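You operate a simulated robot arm through the tools that you are given. There is no shell and no other tool.

Carry out the task below with a simulated robot arm. There is one attempt and no reset: what you move stays moved.

Task
Wind the red-ended package slowly; stop past 15 km, short of 22 km.
Fine: speed knob on SLOW and length knob on 30 before the start; stop it by the winder stop button.

The check looks at the end state, three seconds after you hand in, the way a careful person would. Anything else that was tipped, shoved, dropped, spilled or broken makes it a failure.

Robot
A 7-joint arm with a three-finger gripper, fixed in place. Base frame: the origin is on the floor under the middle of its stand, x ahead of it, y to its left, z up. Lengths are in mm, angles in rad, forces in N, time in s.
It reaches about 1342 mm from its shoulder. Its first joint turns from -2.897 to 2.897 rad. Payload 2.69 kg.
Tool frame: the origin (TCP) lies between the finger pads and is the grasp point; the fingertips stand 30 mm ahead of it; z points along the fingers, y is the line along which they close. The gripper opens to 128 mm; its body begins 117 mm behind the TCP.
Orientation is that of the tool frame in the base frame, as a unit quaternion [w, x, y, z]. With the fingers straight down and closing along the base's y, the tool's x points along the base's -x, its y along +y and its z along -z.

Tools
- The arm moves only by the tool send_rows. Its argument "moves" is a list of rows, each a list of 7 numbers: the shift along the tool's x, y, z in mm, then the turn, a rotation vector about the tool's x, y, z in rad, then the gripper command, from -1 (fully open) to 1 (shut), values between in proportion. In form: [[tx, ty, tz, ax, ay, az, fingers], ...]. A call has 1 to 20 rows; each row shifts and turns the commanded pose from where the row before left it, along the tool's axes as they then stand. A row lasts 0.2 s, in which the tool goes at most 50 mm and 0.15 rad; a call with a longer step from one row to the next is refused whole, and so is a gripper value outside its range. Where a pose cannot be reached the arm comes as near as it can. A force on the tool above 40 N (or 10 N above the force at the start of the call, whichever is more), or a blocked arm, ends the call early, and 0.2 s more pass. Each finger travels about 127 mm/s and halts on what it meets, pressing with about 35 N; the grip force reading is that of the motor and also rises with nothing between the fingers. The clock runs only during rows and for 0.2 s after the last one: add rows that do not move to give the fingers time. The reply holds the time, the measured pose of the TCP, the force on the tool along the base axes, the opening and the grip force, in the units named above and with some noise, with the torque about the TCP (base axes, N m) and any sound that the robot's microphone picked up, and new pictures: "views" is both (left out), scene, wrist or none.
- Cameras (640 x 400 px; columns grow to the right, rows downward): "scene" is fixed at [399.9, -501.6, 1588.3]; the picture's right is [0.21, -0.98, 0.00], its down [-0.85, -0.19, -0.49] and it looks along [0.48, 0.11, -0.87] (base axes); focal length 230 px, centre (320, 200). "wrist" rides on the gripper at [58, 54, -131] in the tool frame; the picture's right is [-0.68, 0.74, 0.00], its down [-0.62, -0.57, -0.55] and it looks along [-0.40, -0.37, 0.84] (tool axes); focal length 234 px, centre (320, 200). There is no depth. A picture from a camera that has moved, and an enlarged one, comes with that camera's place and axes in the base frame and with its lens.
- slide_trunk(by): moves the trunk up (or, below 0, down) by that many mm; the arm rides with it, the base frame stays. It gives what a move gives, with no picture.
- close_up(camera, box): a new picture of the part [left, top, right, bottom] of that camera's present view, enlarged. The clock stands still meanwhile.
- hand_in(): hands the job in; it is judged then, once.

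Places have to be worked out from the pictures, the camera data and where the tool is seen. Open the gripper and draw the arm clear of the work before you hand the job in, unless the task says otherwise.

The tools are called after ">>>" as a command line: name --pt "numbers of a row" for each row, then --argument value for the rest, lists and objects as JSON in quotes. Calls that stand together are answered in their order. send_rows: Moves the arm, as the interface text tells. Its arguments: {"type":"object","properties":{"moves":{"type":"array","items":{"type":"array","items":{"type":"number"}}},"views":{"type":"string","enum":["both","scene","wrist","none"]}},"required":["moves"]} The other tools are called the same way: slide_trunk (by) moves the trunk up or down; close_up (camera, box) takes an enlarged picture of a part of a camera's view; hand_in () hands the job in.

At the start:

```text
t: 0.0
ee_pos: [715.8, 157.8, 1134.3]
orientation: [0.0, -0.001, 1.0, 0.0]
ft_force: [0.2, -0.3, 0.2]
moment: [-0.02, 0.02, -0.01]
width: 128.0
grasp_force: 0.1
trunk travel left (down, up): [-150.0, 200.0]
```

scene: 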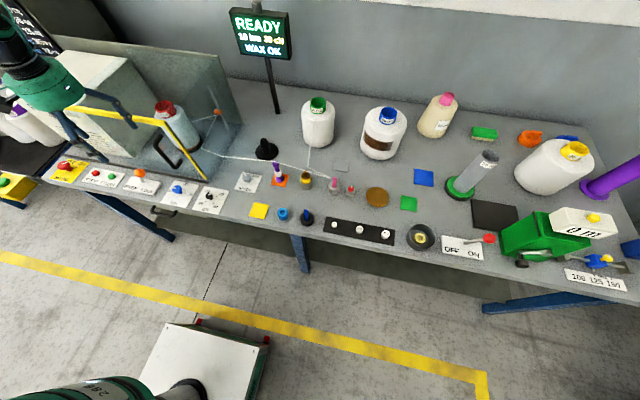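
wrist: 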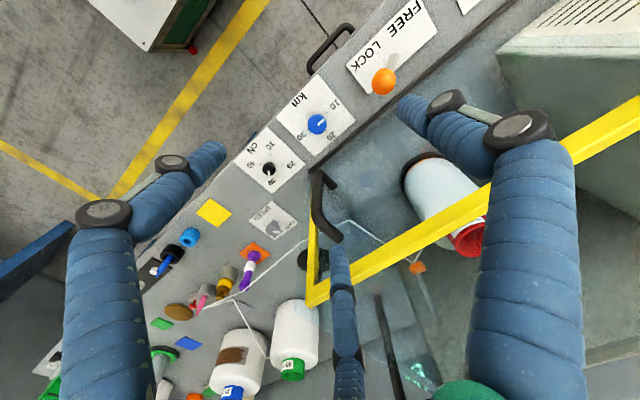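

I start by looking closely at the scene: the winder panel, the display, and the packages.

>>> close_up --camera "scene" --box '[0, 130, 160, 230]'

>>> close_up --camera "scene" --box '[120, 130, 280, 230]'

>>> close_up --camera "scene" --box '[210, 0, 310, 62]'

>>> close_up --camera "scene" --box '[0, 0, 120, 75]'

>>> close_up --camera "scene" --box '[120, 60, 280, 160]'

>>> close_up --camera "wrist" --box '[180, 80, 500, 280]'

```text
4.00 times, centred on (80, 180) of scene
camera zoom: at [399.9, -501.6, 1588.3], right [0.21, -0.98, 0.0], down [-0.85, -0.19, -0.49], along [0.48, 0.11, -0.87], focal length 919 px, centre (1280, 280)
```

zoom: 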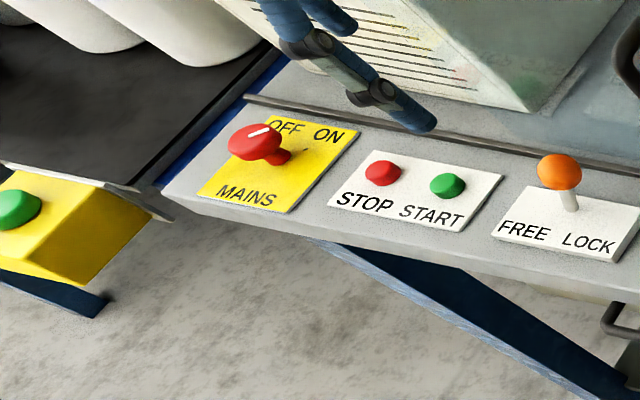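

```text
4.00 times, centred on (200, 180) of scene
camera zoom: at [399.9, -501.6, 1588.3], right [0.21, -0.98, 0.0], down [-0.85, -0.19, -0.49], along [0.48, 0.11, -0.87], focal length 919 px, centre (800, 280)
```

zoom: 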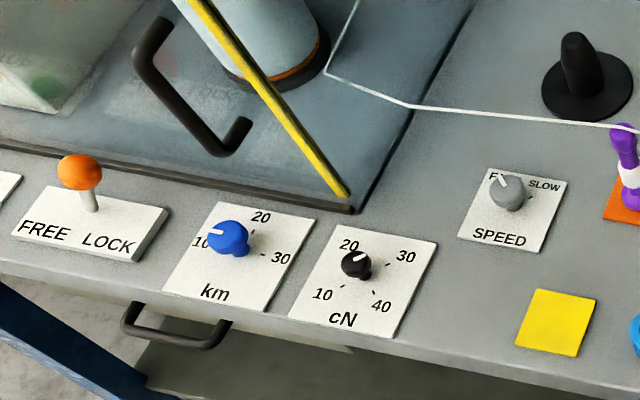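

```text
6.40 times, centred on (260, 31) of scene
camera zoom: at [399.9, -501.6, 1588.3], right [0.21, -0.98, 0.0], down [-0.85, -0.19, -0.49], along [0.48, 0.11, -0.87], focal length 1471 px, centre (704, 1282)
```

zoom: 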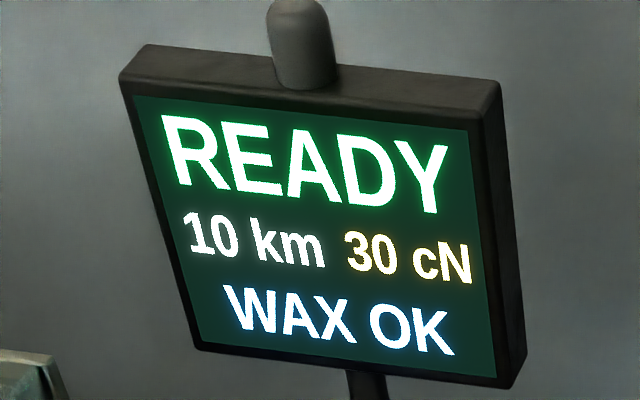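

```text
5.33 times, centred on (60, 38) of scene
camera zoom: at [399.9, -501.6, 1588.3], right [0.21, -0.98, 0.0], down [-0.85, -0.19, -0.49], along [0.48, 0.11, -0.87], focal length 1226 px, centre (1707, 1067)
```

zoom: 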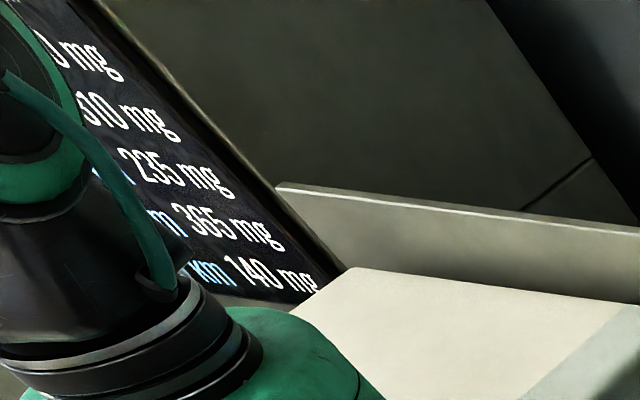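

```text
4.00 times, centred on (200, 110) of scene
camera zoom: at [399.9, -501.6, 1588.3], right [0.21, -0.98, 0.0], down [-0.85, -0.19, -0.49], along [0.48, 0.11, -0.87], focal length 919 px, centre (800, 560)
```

zoom: 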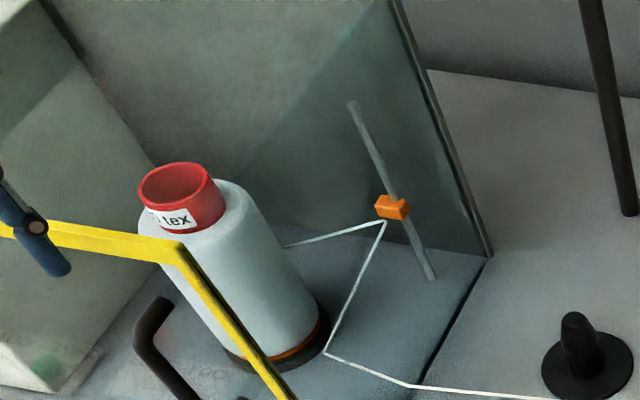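

```text
2.00 times, centred on (340, 180) of wrist
camera zoom: at [656.1, 211.5, 1266.5], right [0.68, 0.74, 0.0], down [0.62, -0.57, 0.55], along [0.4, -0.37, -0.84], focal length 468 px, centre (280, 240)
```

zoom: 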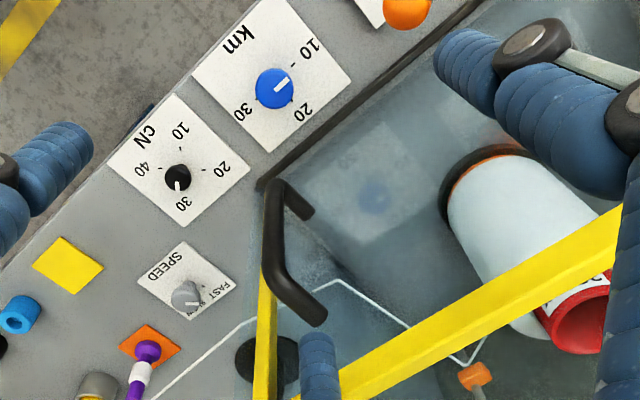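

The winder shows READY, 10 km, 30 cN. I'll look further at the thread path, the remaining bench items and the guard.

>>> close_up --camera "scene" --box '[220, 130, 380, 230]'

>>> close_up --camera "scene" --box '[280, 80, 480, 205]'

>>> close_up --camera "scene" --box '[300, 180, 460, 280]'

>>> close_up --camera "scene" --box '[430, 120, 640, 251]'

>>> close_up --camera "scene" --box '[440, 200, 640, 325]'

>>> close_up --camera "scene" --box '[0, 80, 160, 180]'

>>> close_up --camera "wrist" --box '[440, 0, 640, 125]'

>>> close_up --camera "wrist" --box '[120, 220, 340, 357]'

```text
4.00 times, centred on (300, 180) of scene
camera zoom: at [399.9, -501.6, 1588.3], right [0.21, -0.98, 0.0], down [-0.85, -0.19, -0.49], along [0.48, 0.11, -0.87], focal length 919 px, centre (400, 280)
```

zoom: 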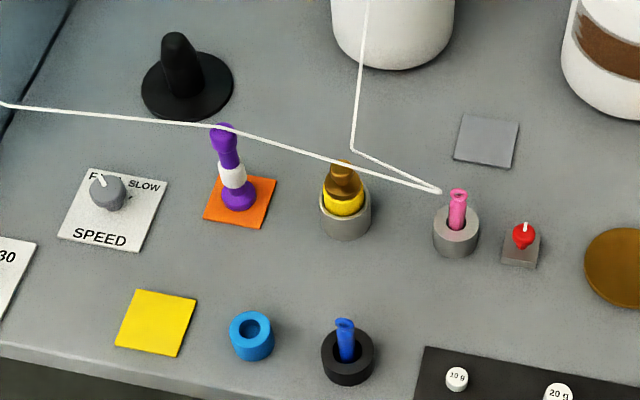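

```text
3.20 times, centred on (380, 142) of scene
camera zoom: at [399.9, -501.6, 1588.3], right [0.21, -0.98, 0.0], down [-0.85, -0.19, -0.49], along [0.48, 0.11, -0.87], focal length 736 px, centre (128, 384)
```

zoom: 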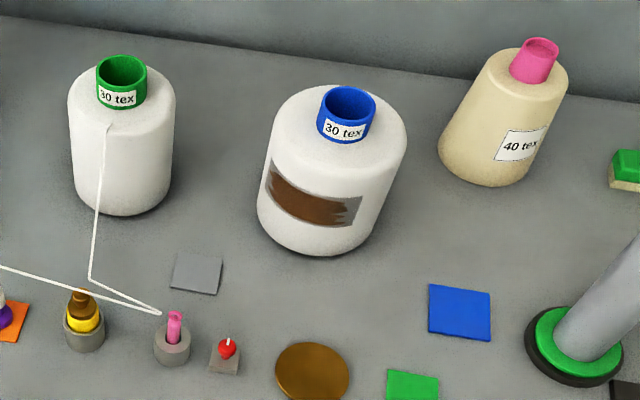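

```text
4.00 times, centred on (380, 230) of scene
camera zoom: at [399.9, -501.6, 1588.3], right [0.21, -0.98, 0.0], down [-0.85, -0.19, -0.49], along [0.48, 0.11, -0.87], focal length 919 px, centre (80, 80)
```

zoom: 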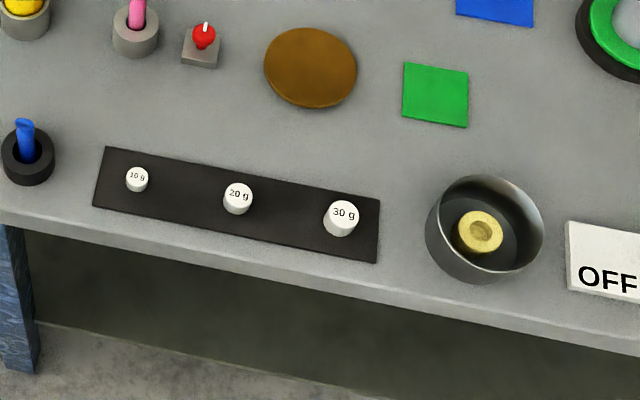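

```text
3.05 times, centred on (535, 186) of scene
camera zoom: at [399.9, -501.6, 1588.3], right [0.21, -0.98, 0.0], down [-0.85, -0.19, -0.49], along [0.48, 0.11, -0.87], focal length 700 px, centre (-335, 244)
```

zoom: 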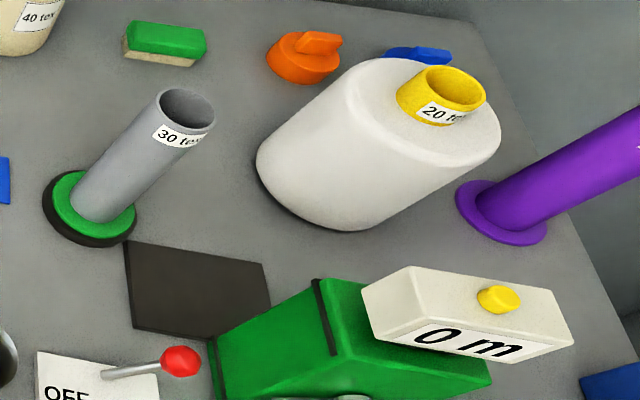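

```text
3.20 times, centred on (540, 262) of scene
camera zoom: at [399.9, -501.6, 1588.3], right [0.21, -0.98, 0.0], down [-0.85, -0.19, -0.49], along [0.48, 0.11, -0.87], focal length 736 px, centre (-384, 0)
```

zoom: 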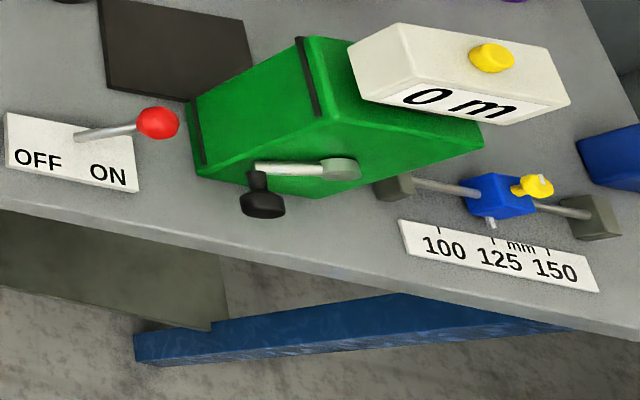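

```text
4.00 times, centred on (80, 130) of scene
camera zoom: at [399.9, -501.6, 1588.3], right [0.21, -0.98, 0.0], down [-0.85, -0.19, -0.49], along [0.48, 0.11, -0.87], focal length 919 px, centre (1280, 480)
```

zoom: 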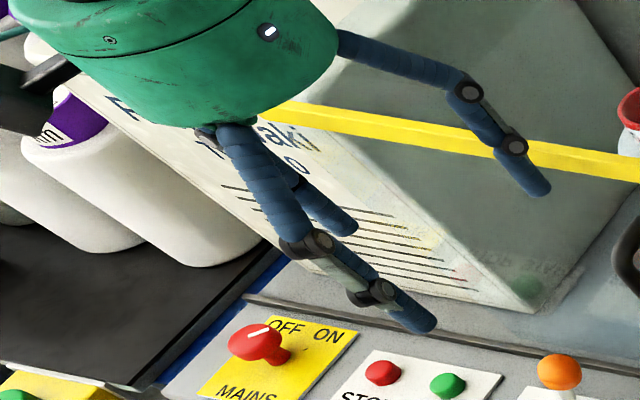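

```text
3.20 times, centred on (540, 62) of wrist
camera zoom: at [656.1, 211.5, 1266.5], right [0.68, 0.74, 0.0], down [0.62, -0.57, 0.55], along [0.4, -0.37, -0.84], focal length 749 px, centre (-384, 640)
```

zoom: 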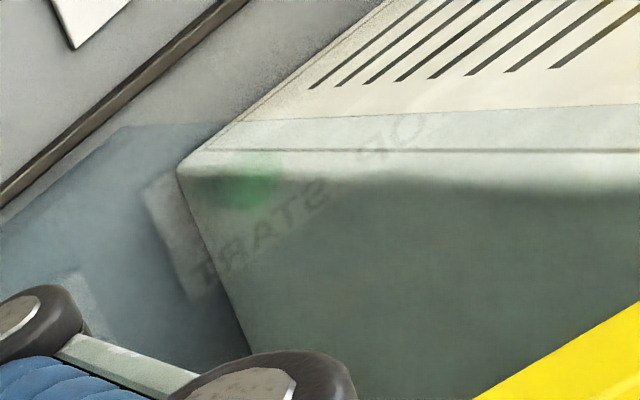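

```text
2.91 times, centred on (230, 288) of wrist
camera zoom: at [656.1, 211.5, 1266.5], right [0.68, 0.74, 0.0], down [0.62, -0.57, 0.55], along [0.4, -0.37, -0.84], focal length 681 px, centre (582, -58)
```

zoom: 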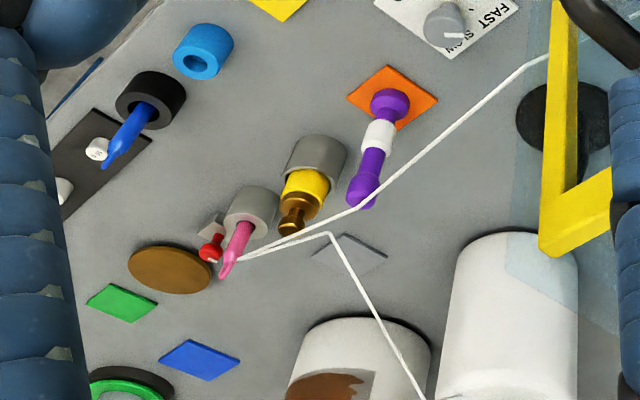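

The red package is already loaded on the winder, with thread coming from the green cone. Knobs: km on 10, speed on FAST. Before going near anything, I close the gripper in free air to see how the three fingers meet.

>>> send_rows --pt "0 0 0 0 0 0 1" --pt "0 0 0 0 0 0 1" --pt "0 0 0 0 0 0 1" --pt "0 0 0 0 0 0 1" --views "both"

```text
t: 1.0
ee_pos: [714.9, 157.4, 1134.5]
orientation: [0.0, 0.0, 1.0, 0.0]
ft_force: [0.3, -0.5, -0.6]
moment: [0.0, -0.01, 0.01]
width: 2.0
grasp_force: 31.4
trunk travel left (down, up): [-150.0, 200.0]
camera wrist: at [656.1, 211.5, 1266.5], right [0.68, 0.74, 0.0], down [0.62, -0.56, 0.55], along [0.4, -0.37, -0.84], focal length 234 px, centre (320, 200)
```

scene: 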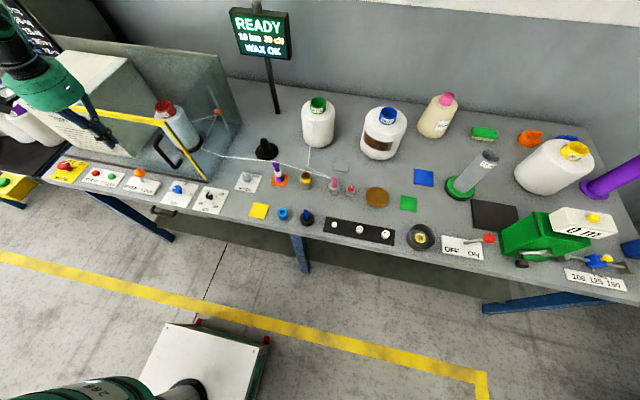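
wrist: 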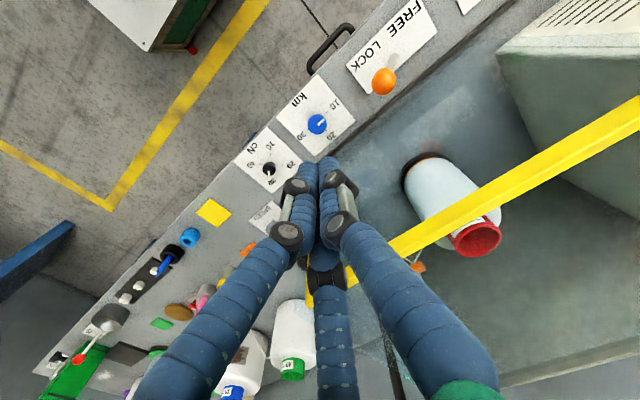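

The fingers meet like a three-jaw chuck at the centre. I take close-ups of the panel parts from the wrist view now that the fingers are out of the way.

>>> close_up --camera "wrist" --box '[220, 60, 380, 160]'

>>> close_up --camera "wrist" --box '[320, 0, 480, 100]'

>>> close_up --camera "wrist" --box '[200, 150, 320, 225]'

>>> close_up --camera "scene" --box '[160, 160, 270, 229]'

>>> close_up --camera "scene" --box '[50, 145, 170, 220]'

```text
4.00 times, centred on (300, 110) of wrist
camera zoom: at [656.1, 211.5, 1266.5], right [0.68, 0.74, 0.0], down [0.62, -0.56, 0.55], along [0.4, -0.37, -0.84], focal length 937 px, centre (400, 560)
```

zoom: 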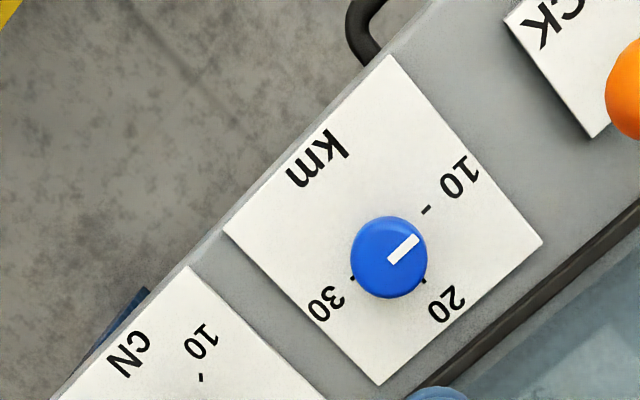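

```text
4.00 times, centred on (400, 50) of wrist
camera zoom: at [656.1, 211.5, 1266.5], right [0.68, 0.74, 0.0], down [0.62, -0.56, 0.55], along [0.4, -0.37, -0.84], focal length 937 px, centre (0, 800)
```

zoom: 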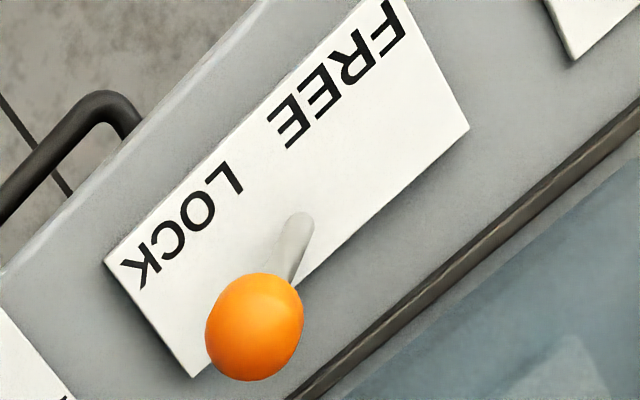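

```text
5.33 times, centred on (260, 188) of wrist
camera zoom: at [656.1, 211.5, 1266.5], right [0.68, 0.74, 0.0], down [0.62, -0.56, 0.55], along [0.4, -0.37, -0.84], focal length 1249 px, centre (640, 267)
```

zoom: 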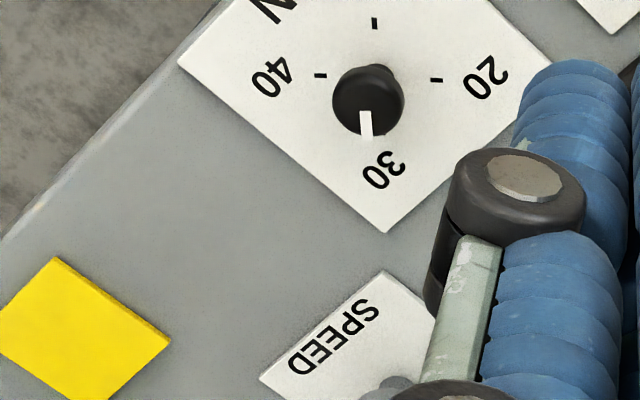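

```text
5.80 times, centred on (215, 194) of scene
camera zoom: at [399.9, -501.6, 1588.3], right [0.21, -0.98, 0.0], down [-0.85, -0.19, -0.49], along [0.48, 0.11, -0.87], focal length 1332 px, centre (929, 232)
```

zoom: 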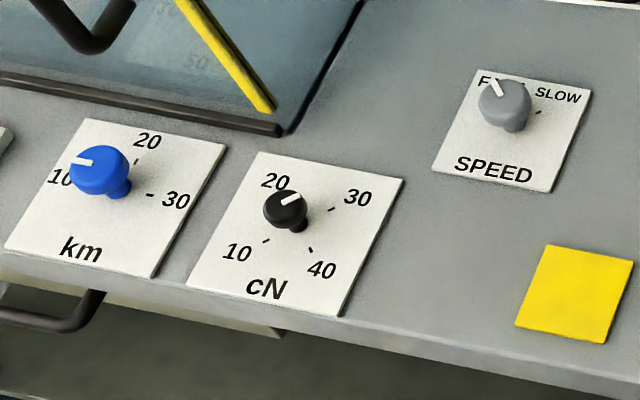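

```text
5.33 times, centred on (110, 182) of scene
camera zoom: at [399.9, -501.6, 1588.3], right [0.21, -0.98, 0.0], down [-0.85, -0.19, -0.49], along [0.48, 0.11, -0.87], focal length 1226 px, centre (1440, 293)
```

zoom: 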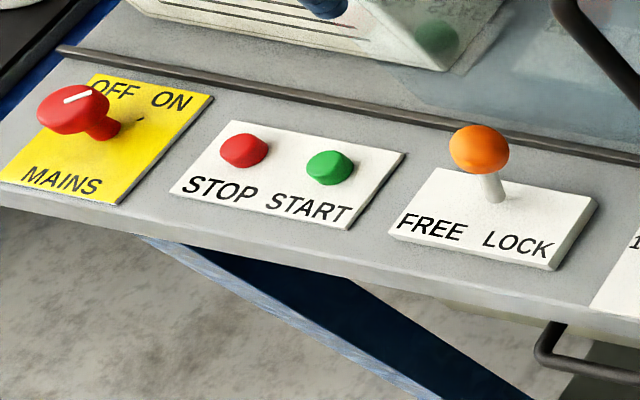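

The lever stands at LOCK, the tension knob is on 30, and the display says READY, so only the speed and length knobs need setting. I move back toward the robot to see the guard handle, the knobs and the thread from another angle.

>>> send_rows --pt "40 32 0 0 0 0 1" --pt "40 32 0 0 0 0 1" --pt "40 32 0 0 0 0 1" --pt "0 0 0 0 0 0 1" --views "wrist"

```text
refused: row 1 steps farther than a row can; nothing moved
```

The step length was just over 50 mm; I split it smaller.

>>> send_rows --pt "30 24 0 0 0 0 1" --pt "30 24 0 0 0 0 1" --pt "30 24 0 0 0 0 1" --pt "30 24 0 0 0 0 1" --pt "0 0 0 0 0 0 1" --views "wrist"

```text
t: 2.2
ee_pos: [594.7, 255.8, 1135.5]
orientation: [-0.001, -0.001, 1.0, 0.0]
ft_force: [-0.8, 0.6, -1.0]
moment: [-0.04, -0.07, 0.03]
width: 2.0
grasp_force: 31.4
trunk travel left (down, up): [-150.0, 200.0]
camera wrist: at [535.5, 308.4, 1266.0], right [0.68, 0.74, 0.0], down [0.62, -0.56, 0.55], along [0.4, -0.37, -0.84], focal length 234 px, centre (320, 200)
```

wrist: 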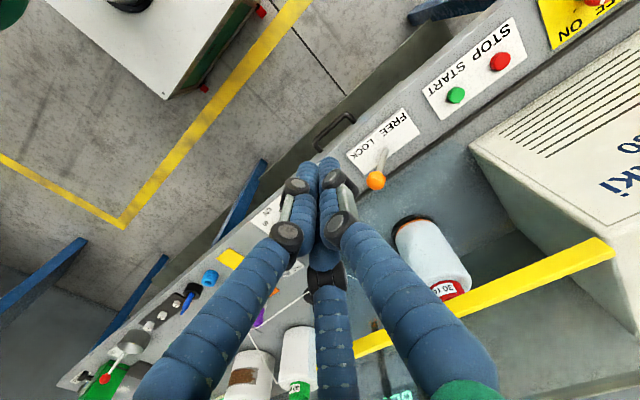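

START and STOP triangulate to about (744, 432) and (745, 508), consistently between cameras. Now I tilt the tool 0.4 rad (wrist leaning back toward the robot, to stay clear of the guard) and move to look at the speed knob.

>>> send_rows --pt "0 0 0 0 -0.13333 0 1" --pt "0 0 0 0 -0.13333 0 1" --pt "0 0 0 0 -0.13334 0 1" --pt "-7.975 -42.3 19.657 0 0 0 1" --pt "-7.975 -42.3 19.657 0 0 0 1" --pt "-7.975 -42.3 19.657 0 0 0 1" --pt "-7.975 -42.3 19.657 0 0 0 1" --pt "-7.975 -42.3 19.657 0 0 0 1" --pt "-7.975 -42.3 19.657 0 0 0 1" --pt "-7.975 -42.3 19.657 0 0 0 1" --pt "0 0 0 0 0 0 1" --views "both"

```text
t: 4.6
ee_pos: [700.1, -45.6, 1030.4]
orientation: [0.198, -0.001, 0.98, 0.001]
ft_force: [-0.2, 0.0, -0.7]
moment: [-0.01, 0.02, 0.02]
width: 1.9
grasp_force: 31.5
trunk travel left (down, up): [-150.0, 200.0]
camera wrist: at [595.4, 8.6, 1128.2], right [0.62, 0.74, 0.26], down [0.35, -0.57, 0.74], along [0.7, -0.37, -0.61], focal length 234 px, centre (320, 200)
```

scene: 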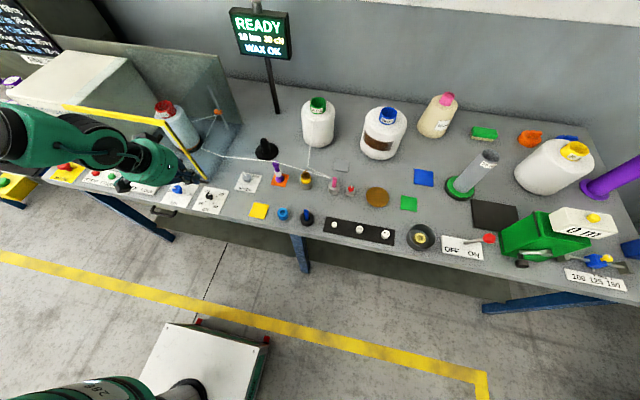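
wrist: 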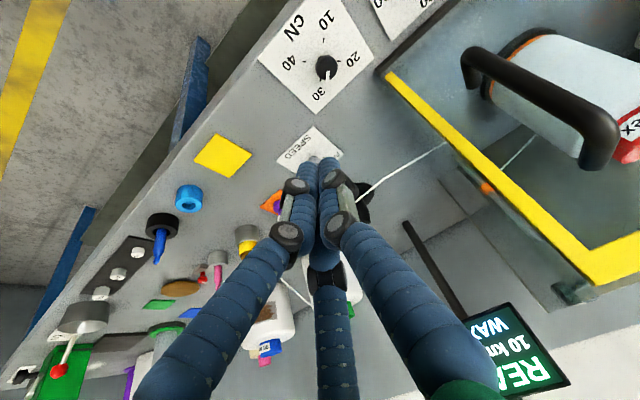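

I get close-ups of the speed plate, the handle and the wall chart from here.

>>> close_up --camera "wrist" --box '[240, 100, 400, 200]'

>>> close_up --camera "wrist" --box '[360, 0, 640, 175]'

>>> close_up --camera "scene" --box '[0, 0, 120, 75]'

>>> close_up --camera "scene" --box '[100, 90, 260, 190]'

>>> close_up --camera "wrist" --box '[140, 160, 300, 260]'

```text
4.00 times, centred on (320, 150) of wrist
camera zoom: at [595.4, 8.6, 1128.2], right [0.62, 0.74, 0.26], down [0.35, -0.57, 0.74], along [0.7, -0.37, -0.61], focal length 937 px, centre (320, 400)
```

zoom: 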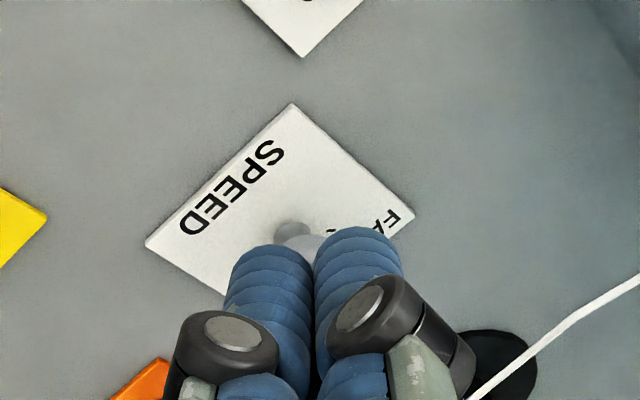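

```text
2.29 times, centred on (500, 88) of wrist
camera zoom: at [595.4, 8.6, 1128.2], right [0.62, 0.74, 0.26], down [0.35, -0.57, 0.74], along [0.7, -0.37, -0.61], focal length 535 px, centre (-91, 457)
```

zoom: 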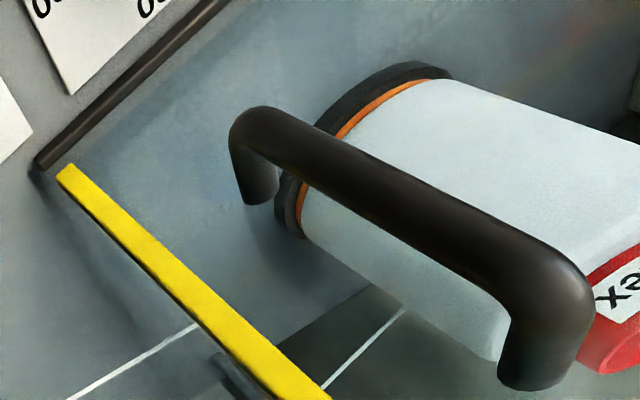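

```text
5.33 times, centred on (60, 38) of scene
camera zoom: at [399.9, -501.6, 1588.3], right [0.21, -0.98, 0.0], down [-0.85, -0.19, -0.49], along [0.48, 0.11, -0.87], focal length 1226 px, centre (1707, 1067)
```

zoom: 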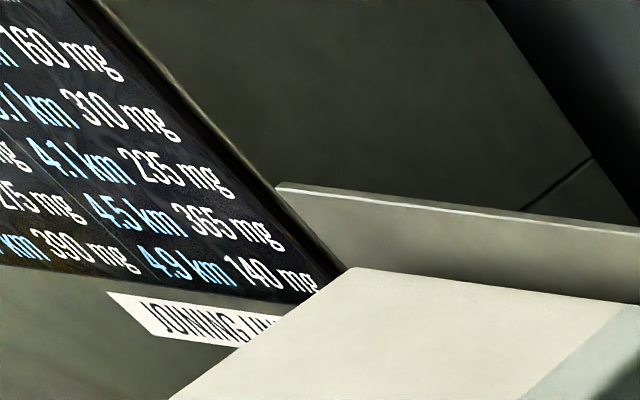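

```text
4.00 times, centred on (180, 140) of scene
camera zoom: at [399.9, -501.6, 1588.3], right [0.21, -0.98, 0.0], down [-0.85, -0.19, -0.49], along [0.48, 0.11, -0.87], focal length 919 px, centre (880, 440)
```

zoom: 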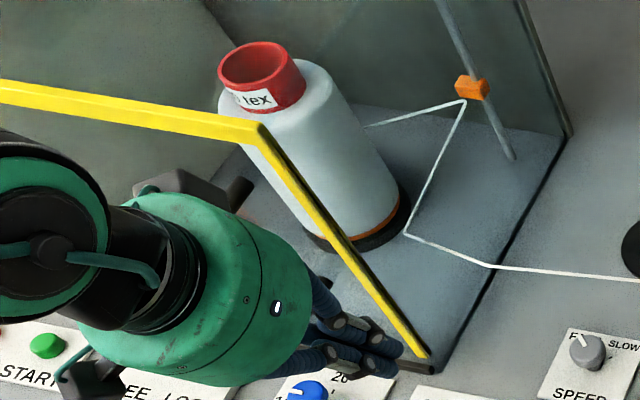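

```text
4.00 times, centred on (220, 210) of wrist
camera zoom: at [595.4, 8.6, 1128.2], right [0.62, 0.74, 0.26], down [0.35, -0.57, 0.74], along [0.7, -0.37, -0.61], focal length 937 px, centre (720, 160)
```

zoom: 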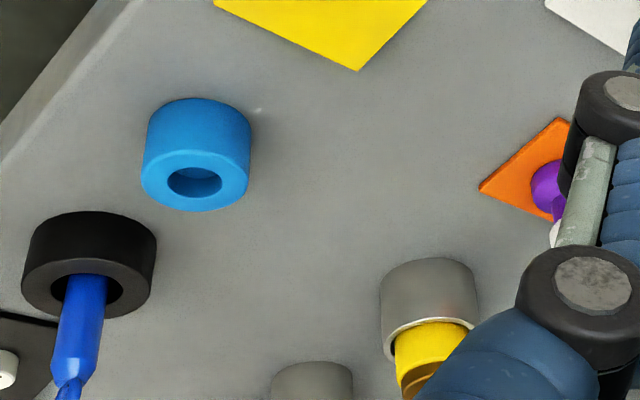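

The thread triangulates to about z≈915 at x≈880 near the speed knob, whose axis is at about (845, -110). I yaw the tool 30° so only narrow finger extent faces the thread, half-open the gripper, and move to a hover on the tilted approach line.

>>> send_rows --pt "0 0 0 0 0 0.1309 0" --pt "0 0 0 0 0 0.1309 0" --pt "0 0 0 0 0 0.1309 0" --pt "0 0 0 0 0 0.1309 0" --pt "-27.4 -8.8 21.2 0 0 0 0" --pt "-27.4 -8.8 21.2 0 0 0 0" --pt "-27.4 -8.8 21.2 0 0 0 0" --pt "0 0 0 0 0 0 0" --views "both"

```text
t: 6.4
ee_pos: [780.1, -108.7, 995.2]
orientation: [0.192, 0.254, 0.947, 0.051]
ft_force: [0.7, -0.1, 0.0]
moment: [0.02, 0.05, 0.04]
width: 64.1
grasp_force: 0.0
trunk travel left (down, up): [-150.0, 200.0]
camera wrist: at [706.3, -32.5, 1106.9], right [0.88, 0.3, 0.37], down [0.02, -0.8, 0.6], along [0.48, -0.52, -0.71], focal length 234 px, centre (320, 200)
```

scene: 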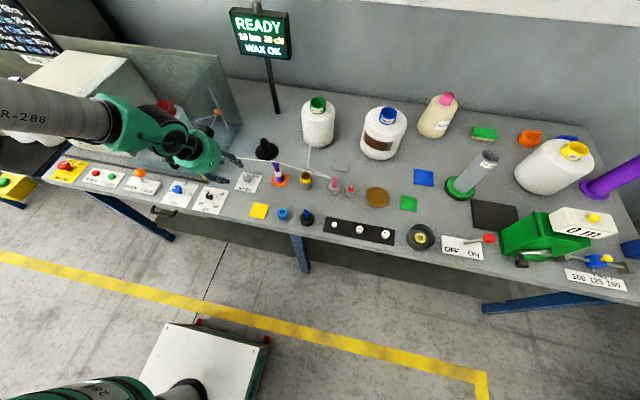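
wrist: 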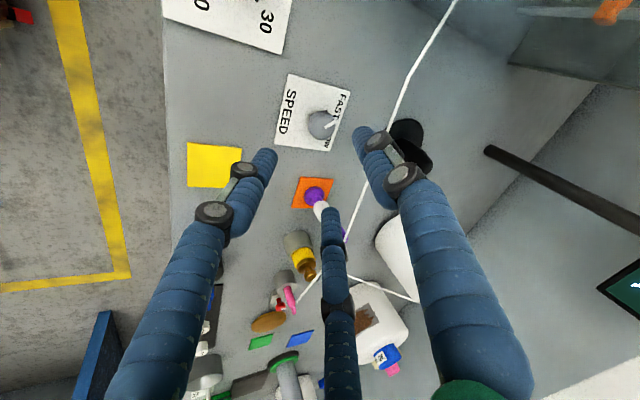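

The gripper is lined up with the knob seen between the fingers. I zoom in to pin down the knob axis, its pointer and the marks.

>>> close_up --camera "wrist" --box '[260, 60, 380, 135]'

>>> close_up --camera "scene" --box '[180, 120, 300, 195]'

>>> close_up --camera "wrist" --box '[240, 60, 480, 210]'

```text
5.33 times, centred on (320, 98) of wrist
camera zoom: at [706.3, -32.5, 1106.9], right [0.88, 0.3, 0.37], down [0.02, -0.8, 0.6], along [0.48, -0.52, -0.71], focal length 1249 px, centre (320, 747)
```

zoom: 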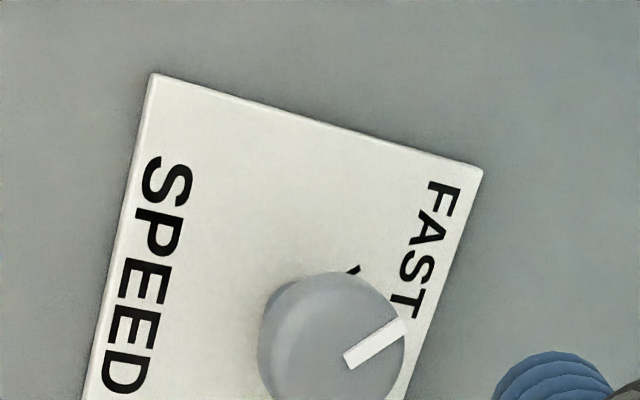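

```text
5.33 times, centred on (240, 158) of scene
camera zoom: at [399.9, -501.6, 1588.3], right [0.21, -0.98, 0.0], down [-0.85, -0.19, -0.49], along [0.48, 0.11, -0.87], focal length 1226 px, centre (747, 427)
```

zoom: 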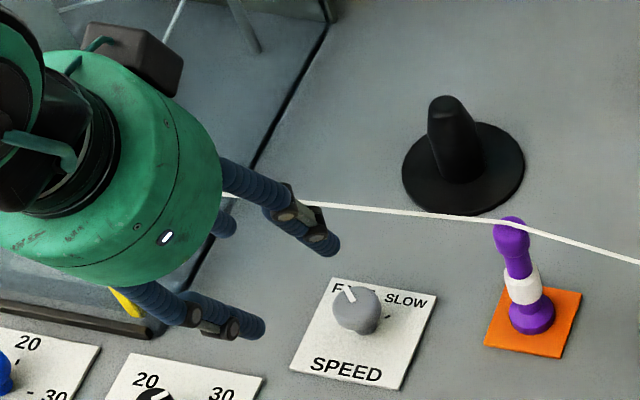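

```text
2.67 times, centred on (360, 135) of wrist
camera zoom: at [706.3, -32.5, 1106.9], right [0.88, 0.3, 0.37], down [0.02, -0.8, 0.6], along [0.48, -0.52, -0.71], focal length 624 px, centre (213, 373)
```

zoom: 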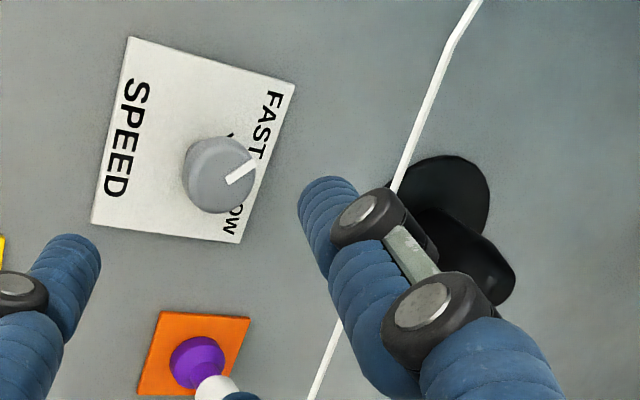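

The pointer is at about +45° from straight ahead (FAST), so SLOW is about 90° clockwise, and the knob axis is near (848, -109), top at z≈845. I swing the lean by -0.4 rad about the vertical and come down to 60 mm above the grip point.

>>> send_rows --pt "0 0 0 -0.04496 0.02596 -0.12281 0" --pt "0 0 0 -0.04496 0.02596 -0.12281 0" --pt "0 0 0 -0.04496 0.02596 -0.12281 0" --pt "-4.93 -12.75 43.55 0 0 0 0" --pt "-4.93 -12.75 43.55 0 0 0 0" --pt "0 0 0 0 0 0 0" --views "both"

>>> close_up --camera "scene" --box '[180, 120, 300, 195]'

>>> close_up --camera "wrist" --box '[220, 60, 460, 210]'

```text
t: 7.8
ee_pos: [815.2, -120.0, 909.3]
orientation: [0.176, 0.061, 0.978, 0.089]
ft_force: [0.4, -0.3, -0.4]
moment: [0.05, 0.06, 0.02]
width: 64.0
grasp_force: 0.1
trunk travel left (down, up): [-150.0, 200.0]
camera wrist: at [718.6, -78.0, 1022.2], right [0.69, 0.62, 0.37], down [0.33, -0.73, 0.6], along [0.64, -0.3, -0.71], focal length 234 px, centre (320, 200)
```

scene: 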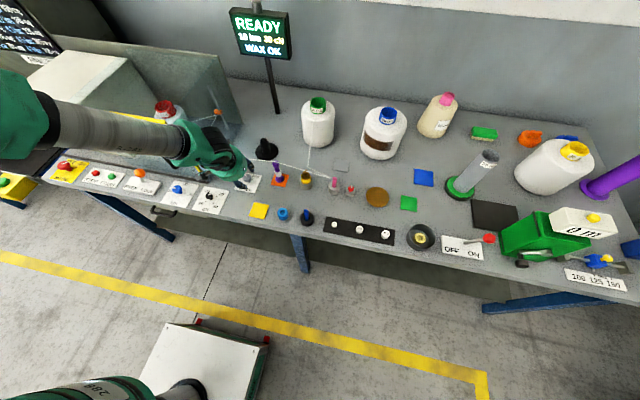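
wrist: 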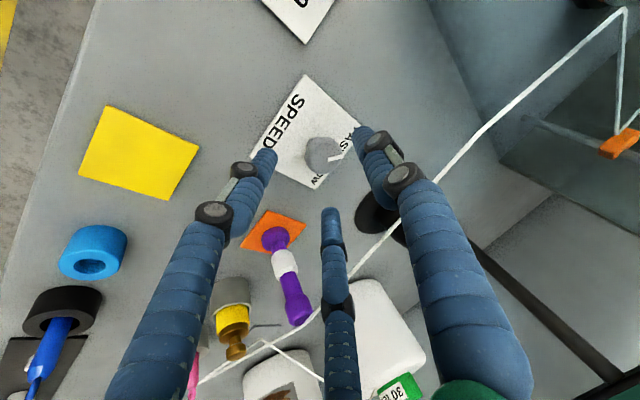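

```text
5.33 times, centred on (240, 158) of scene
camera zoom: at [399.9, -501.6, 1588.3], right [0.21, -0.98, 0.0], down [-0.85, -0.19, -0.49], along [0.48, 0.11, -0.87], focal length 1226 px, centre (747, 427)
```

zoom: 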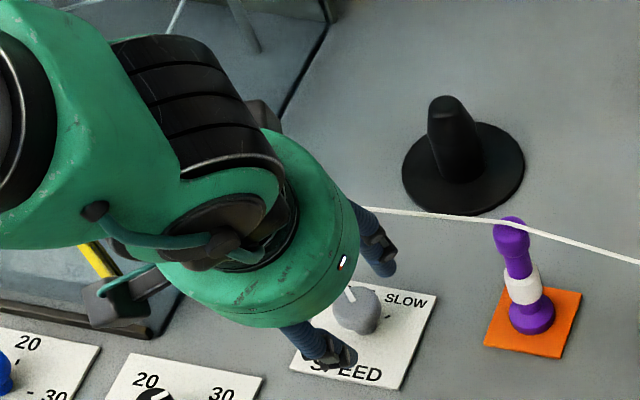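

```text
2.67 times, centred on (340, 135) of wrist
camera zoom: at [718.6, -78.0, 1022.2], right [0.69, 0.62, 0.37], down [0.33, -0.73, 0.6], along [0.64, -0.3, -0.71], focal length 624 px, centre (267, 373)
```

zoom: 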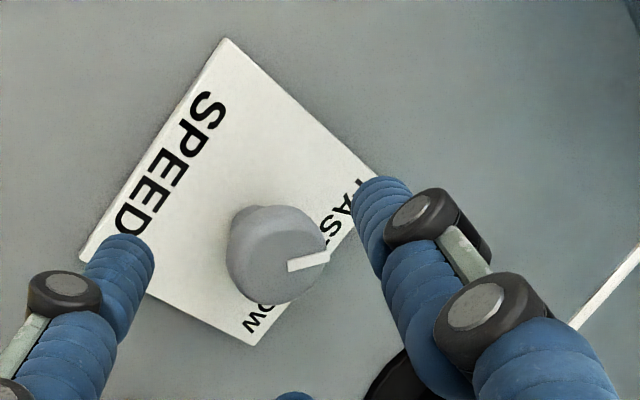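

The wrist camera confirms the knob top centre at about (847, -110, 845), diameter 36 mm. I centre laterally and come down 40 mm along the tool axis, leaving the last 18 mm for a check.

>>> send_rows --pt "-4.3 -1.4 15 0 0 0 0" --pt "0 0 15 0 0 0 0" --pt "0 0 10 0 0 0 0" --pt "0 0 0 0 0 0 0" --views "wrist"

>>> close_up --camera "wrist" --box '[220, 80, 460, 230]'

>>> close_up --camera "scene" --box '[200, 130, 320, 205]'

```text
t: 8.8
ee_pos: [834.3, -115.5, 874.4]
orientation: [0.178, 0.06, 0.978, 0.089]
ft_force: [-0.4, 0.7, 0.2]
moment: [0.02, 0.0, 0.02]
width: 64.0
grasp_force: 0.0
trunk travel left (down, up): [-150.0, 200.0]
camera wrist: at [736.9, -74.3, 987.0], right [0.69, 0.62, 0.37], down [0.33, -0.73, 0.6], along [0.64, -0.3, -0.71], focal length 234 px, centre (320, 200)
```

wrist: 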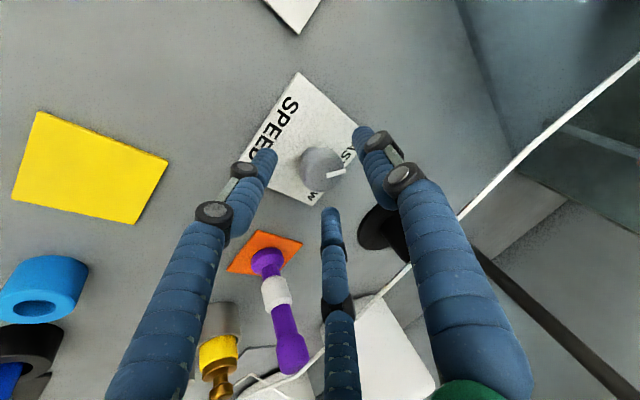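

```text
2.67 times, centred on (340, 155) of wrist
camera zoom: at [736.9, -74.3, 987.0], right [0.69, 0.62, 0.37], down [0.33, -0.73, 0.6], along [0.64, -0.3, -0.71], focal length 624 px, centre (267, 320)
```

zoom: 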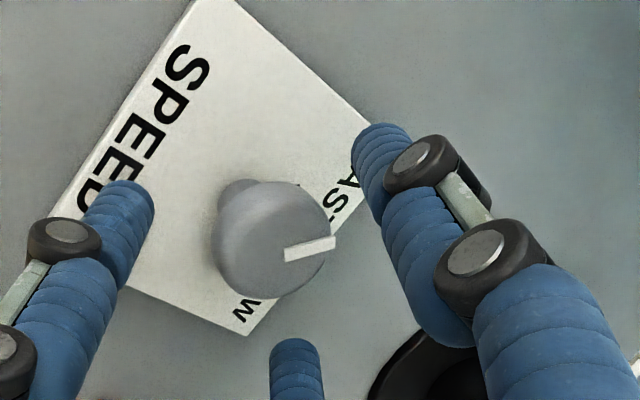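

```text
5.33 times, centred on (260, 168) of scene
camera zoom: at [399.9, -501.6, 1588.3], right [0.21, -0.98, 0.0], down [-0.85, -0.19, -0.49], along [0.48, 0.11, -0.87], focal length 1226 px, centre (640, 373)
```

zoom: 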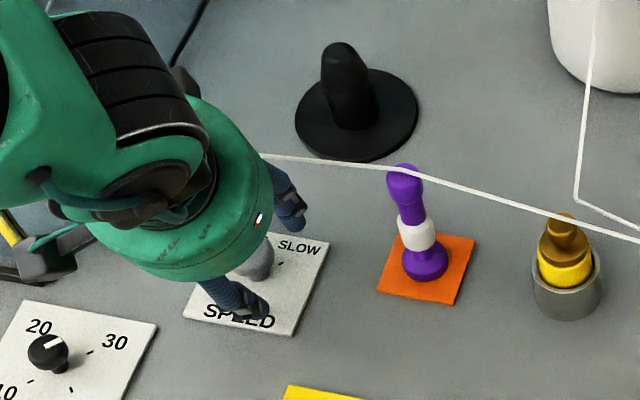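

Alignment is within about 1–2 mm. I descend the last 19 mm so the fingertips stay about 5 mm off the plate, without closing yet.

>>> send_rows --pt "-0.4 0 9.5 0 0 0 0" --pt "0 0 9.5 0 0 0 0" --pt "0 0 0 0 0 0 0" --views "wrist"

>>> close_up --camera "wrist" --box '[220, 80, 460, 230]'

```text
t: 9.3
ee_pos: [840.7, -114.0, 870.5]
orientation: [0.181, 0.059, 0.978, 0.089]
ft_force: [-12.5, -0.4, 18.9]
moment: [-0.33, 1.15, -0.09]
width: 69.6
grasp_force: 3.9
trunk travel left (down, up): [-150.0, 200.0]
stopped in row 2: the force on the tool passed its limit at 53 N (the readings are from after the stop); the commanded pose is now the measured one
camera wrist: at [743.1, -72.4, 981.8], right [0.69, 0.62, 0.38], down [0.32, -0.73, 0.6], along [0.65, -0.3, -0.7], focal length 234 px, centre (320, 200)
```

wrist: 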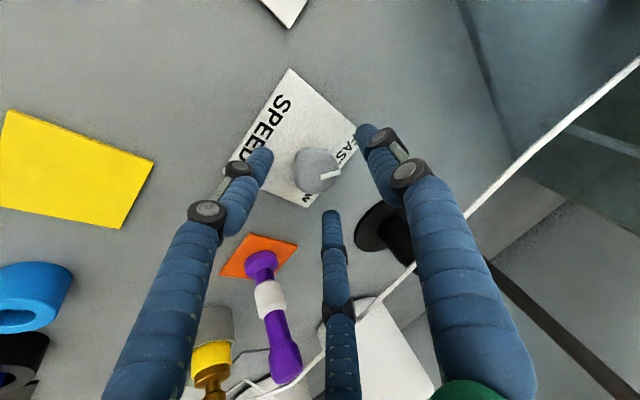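

```text
2.67 times, centred on (340, 155) of wrist
camera zoom: at [743.1, -72.4, 981.8], right [0.69, 0.62, 0.38], down [0.32, -0.73, 0.6], along [0.65, -0.3, -0.7], focal length 624 px, centre (267, 320)
```

zoom: 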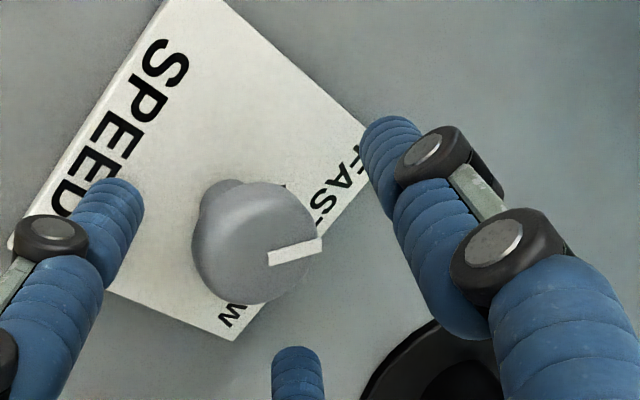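

The low finger's tip touched the plate (the open fingers reach about 40 mm ahead, more than I assumed), so I back off. I'll reduce the tilt to 0.25 rad, narrow the opening to about 46 mm, and then re-approach with a higher TCP.

>>> send_rows --pt "-1.1 4.3 -18.5 0 0 0 0" --pt "0 0 0 0.0503 -0.029 0.135 0.28" --pt "0 0 0 0.0391 0.0677 0 0.28" --pt "0 0 0 0.0391 0.0677 0 0.28" --pt "0 0 0 0 0 0 0.28" --pt "0 0 0 0 0 0 0.28" --views "both"

>>> close_up --camera "wrist" --box '[220, 80, 460, 230]'

>>> close_up --camera "scene" --box '[200, 130, 320, 205]'

```text
t: 10.7
ee_pos: [836.2, -112.7, 885.5]
orientation: [0.113, 0.133, 0.984, 0.046]
ft_force: [-0.1, -0.9, -0.5]
moment: [-0.01, 0.02, 0.0]
width: 46.1
grasp_force: 0.0
trunk travel left (down, up): [-150.0, 200.0]
camera wrist: at [763.6, -52.9, 1007.5], right [0.82, 0.52, 0.23], down [0.31, -0.74, 0.59], along [0.48, -0.42, -0.77], focal length 234 px, centre (320, 200)
```

scene: 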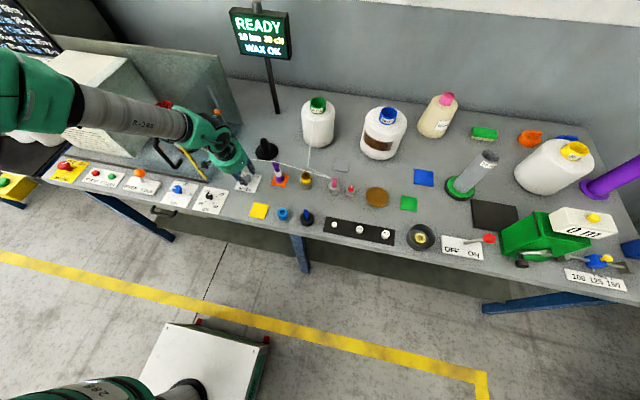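
wrist: 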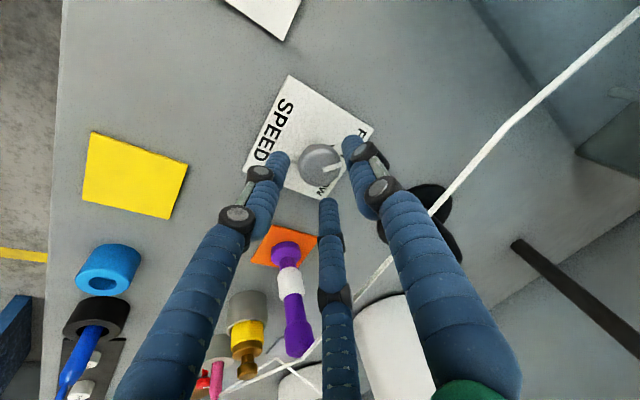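

```text
2.67 times, centred on (340, 155) of wrist
camera zoom: at [763.6, -52.9, 1007.5], right [0.82, 0.52, 0.23], down [0.31, -0.74, 0.59], along [0.48, -0.42, -0.77], focal length 624 px, centre (267, 320)
```

zoom: 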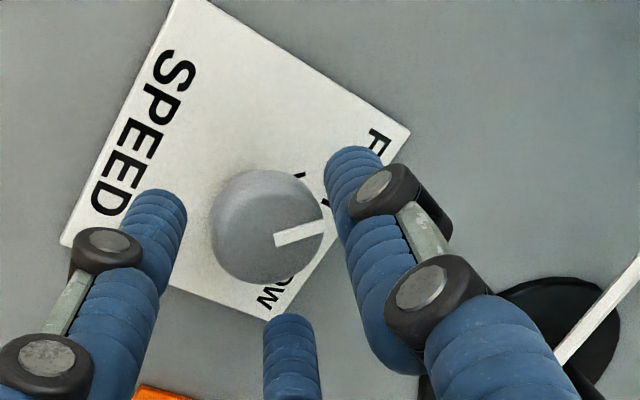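

```text
5.33 times, centred on (260, 168) of scene
camera zoom: at [399.9, -501.6, 1588.3], right [0.21, -0.98, 0.0], down [-0.85, -0.19, -0.49], along [0.48, 0.11, -0.87], focal length 1226 px, centre (640, 373)
```

zoom: 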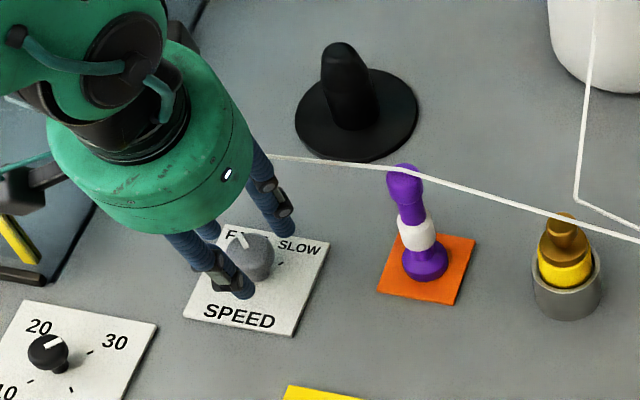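

Axis alignment is now excellent (tool axis passes through (847.7, -109.7)). I descend 20 mm along the tool axis, still with the narrow opening.

>>> send_rows --pt "0 0 8 0 0 0 0.28" --pt "0 0 7 0 0 0 0.28" --pt "0 0 5 0 0 0 0.28" --pt "0 0 0 0 0 0 0.28" --views "wrist"

>>> close_up --camera "wrist" --box '[220, 80, 460, 230]'

>>> close_up --camera "scene" --box '[200, 130, 320, 205]'

```text
t: 11.7
ee_pos: [842.4, -110.3, 866.7]
orientation: [0.114, 0.133, 0.983, 0.047]
ft_force: [-0.2, -0.1, -0.7]
moment: [-0.05, 0.0, 0.01]
width: 45.9
grasp_force: 0.1
trunk travel left (down, up): [-150.0, 200.0]
camera wrist: at [768.9, -51.6, 988.1], right [0.82, 0.52, 0.23], down [0.31, -0.74, 0.59], along [0.48, -0.42, -0.77], focal length 234 px, centre (320, 200)
```

wrist: 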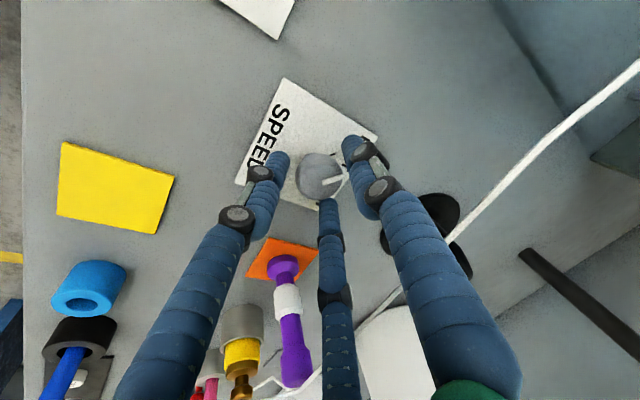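

```text
2.67 times, centred on (340, 155) of wrist
camera zoom: at [768.9, -51.6, 988.1], right [0.82, 0.52, 0.23], down [0.31, -0.74, 0.59], along [0.48, -0.42, -0.77], focal length 624 px, centre (267, 320)
```

zoom: 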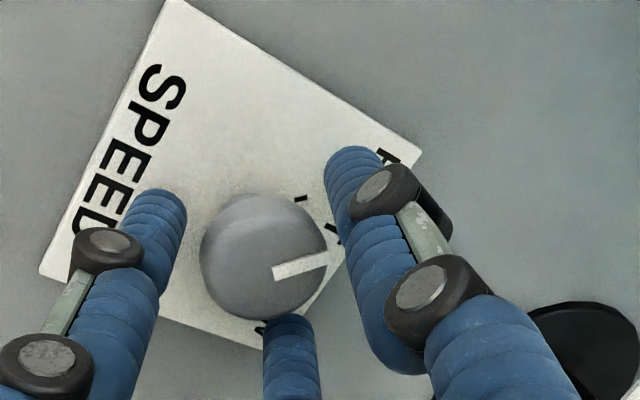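

```text
5.33 times, centred on (260, 168) of scene
camera zoom: at [399.9, -501.6, 1588.3], right [0.21, -0.98, 0.0], down [-0.85, -0.19, -0.49], along [0.48, 0.11, -0.87], focal length 1226 px, centre (640, 373)
```

zoom: 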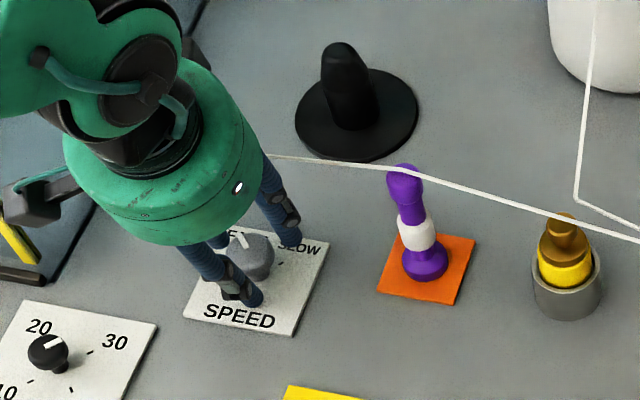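

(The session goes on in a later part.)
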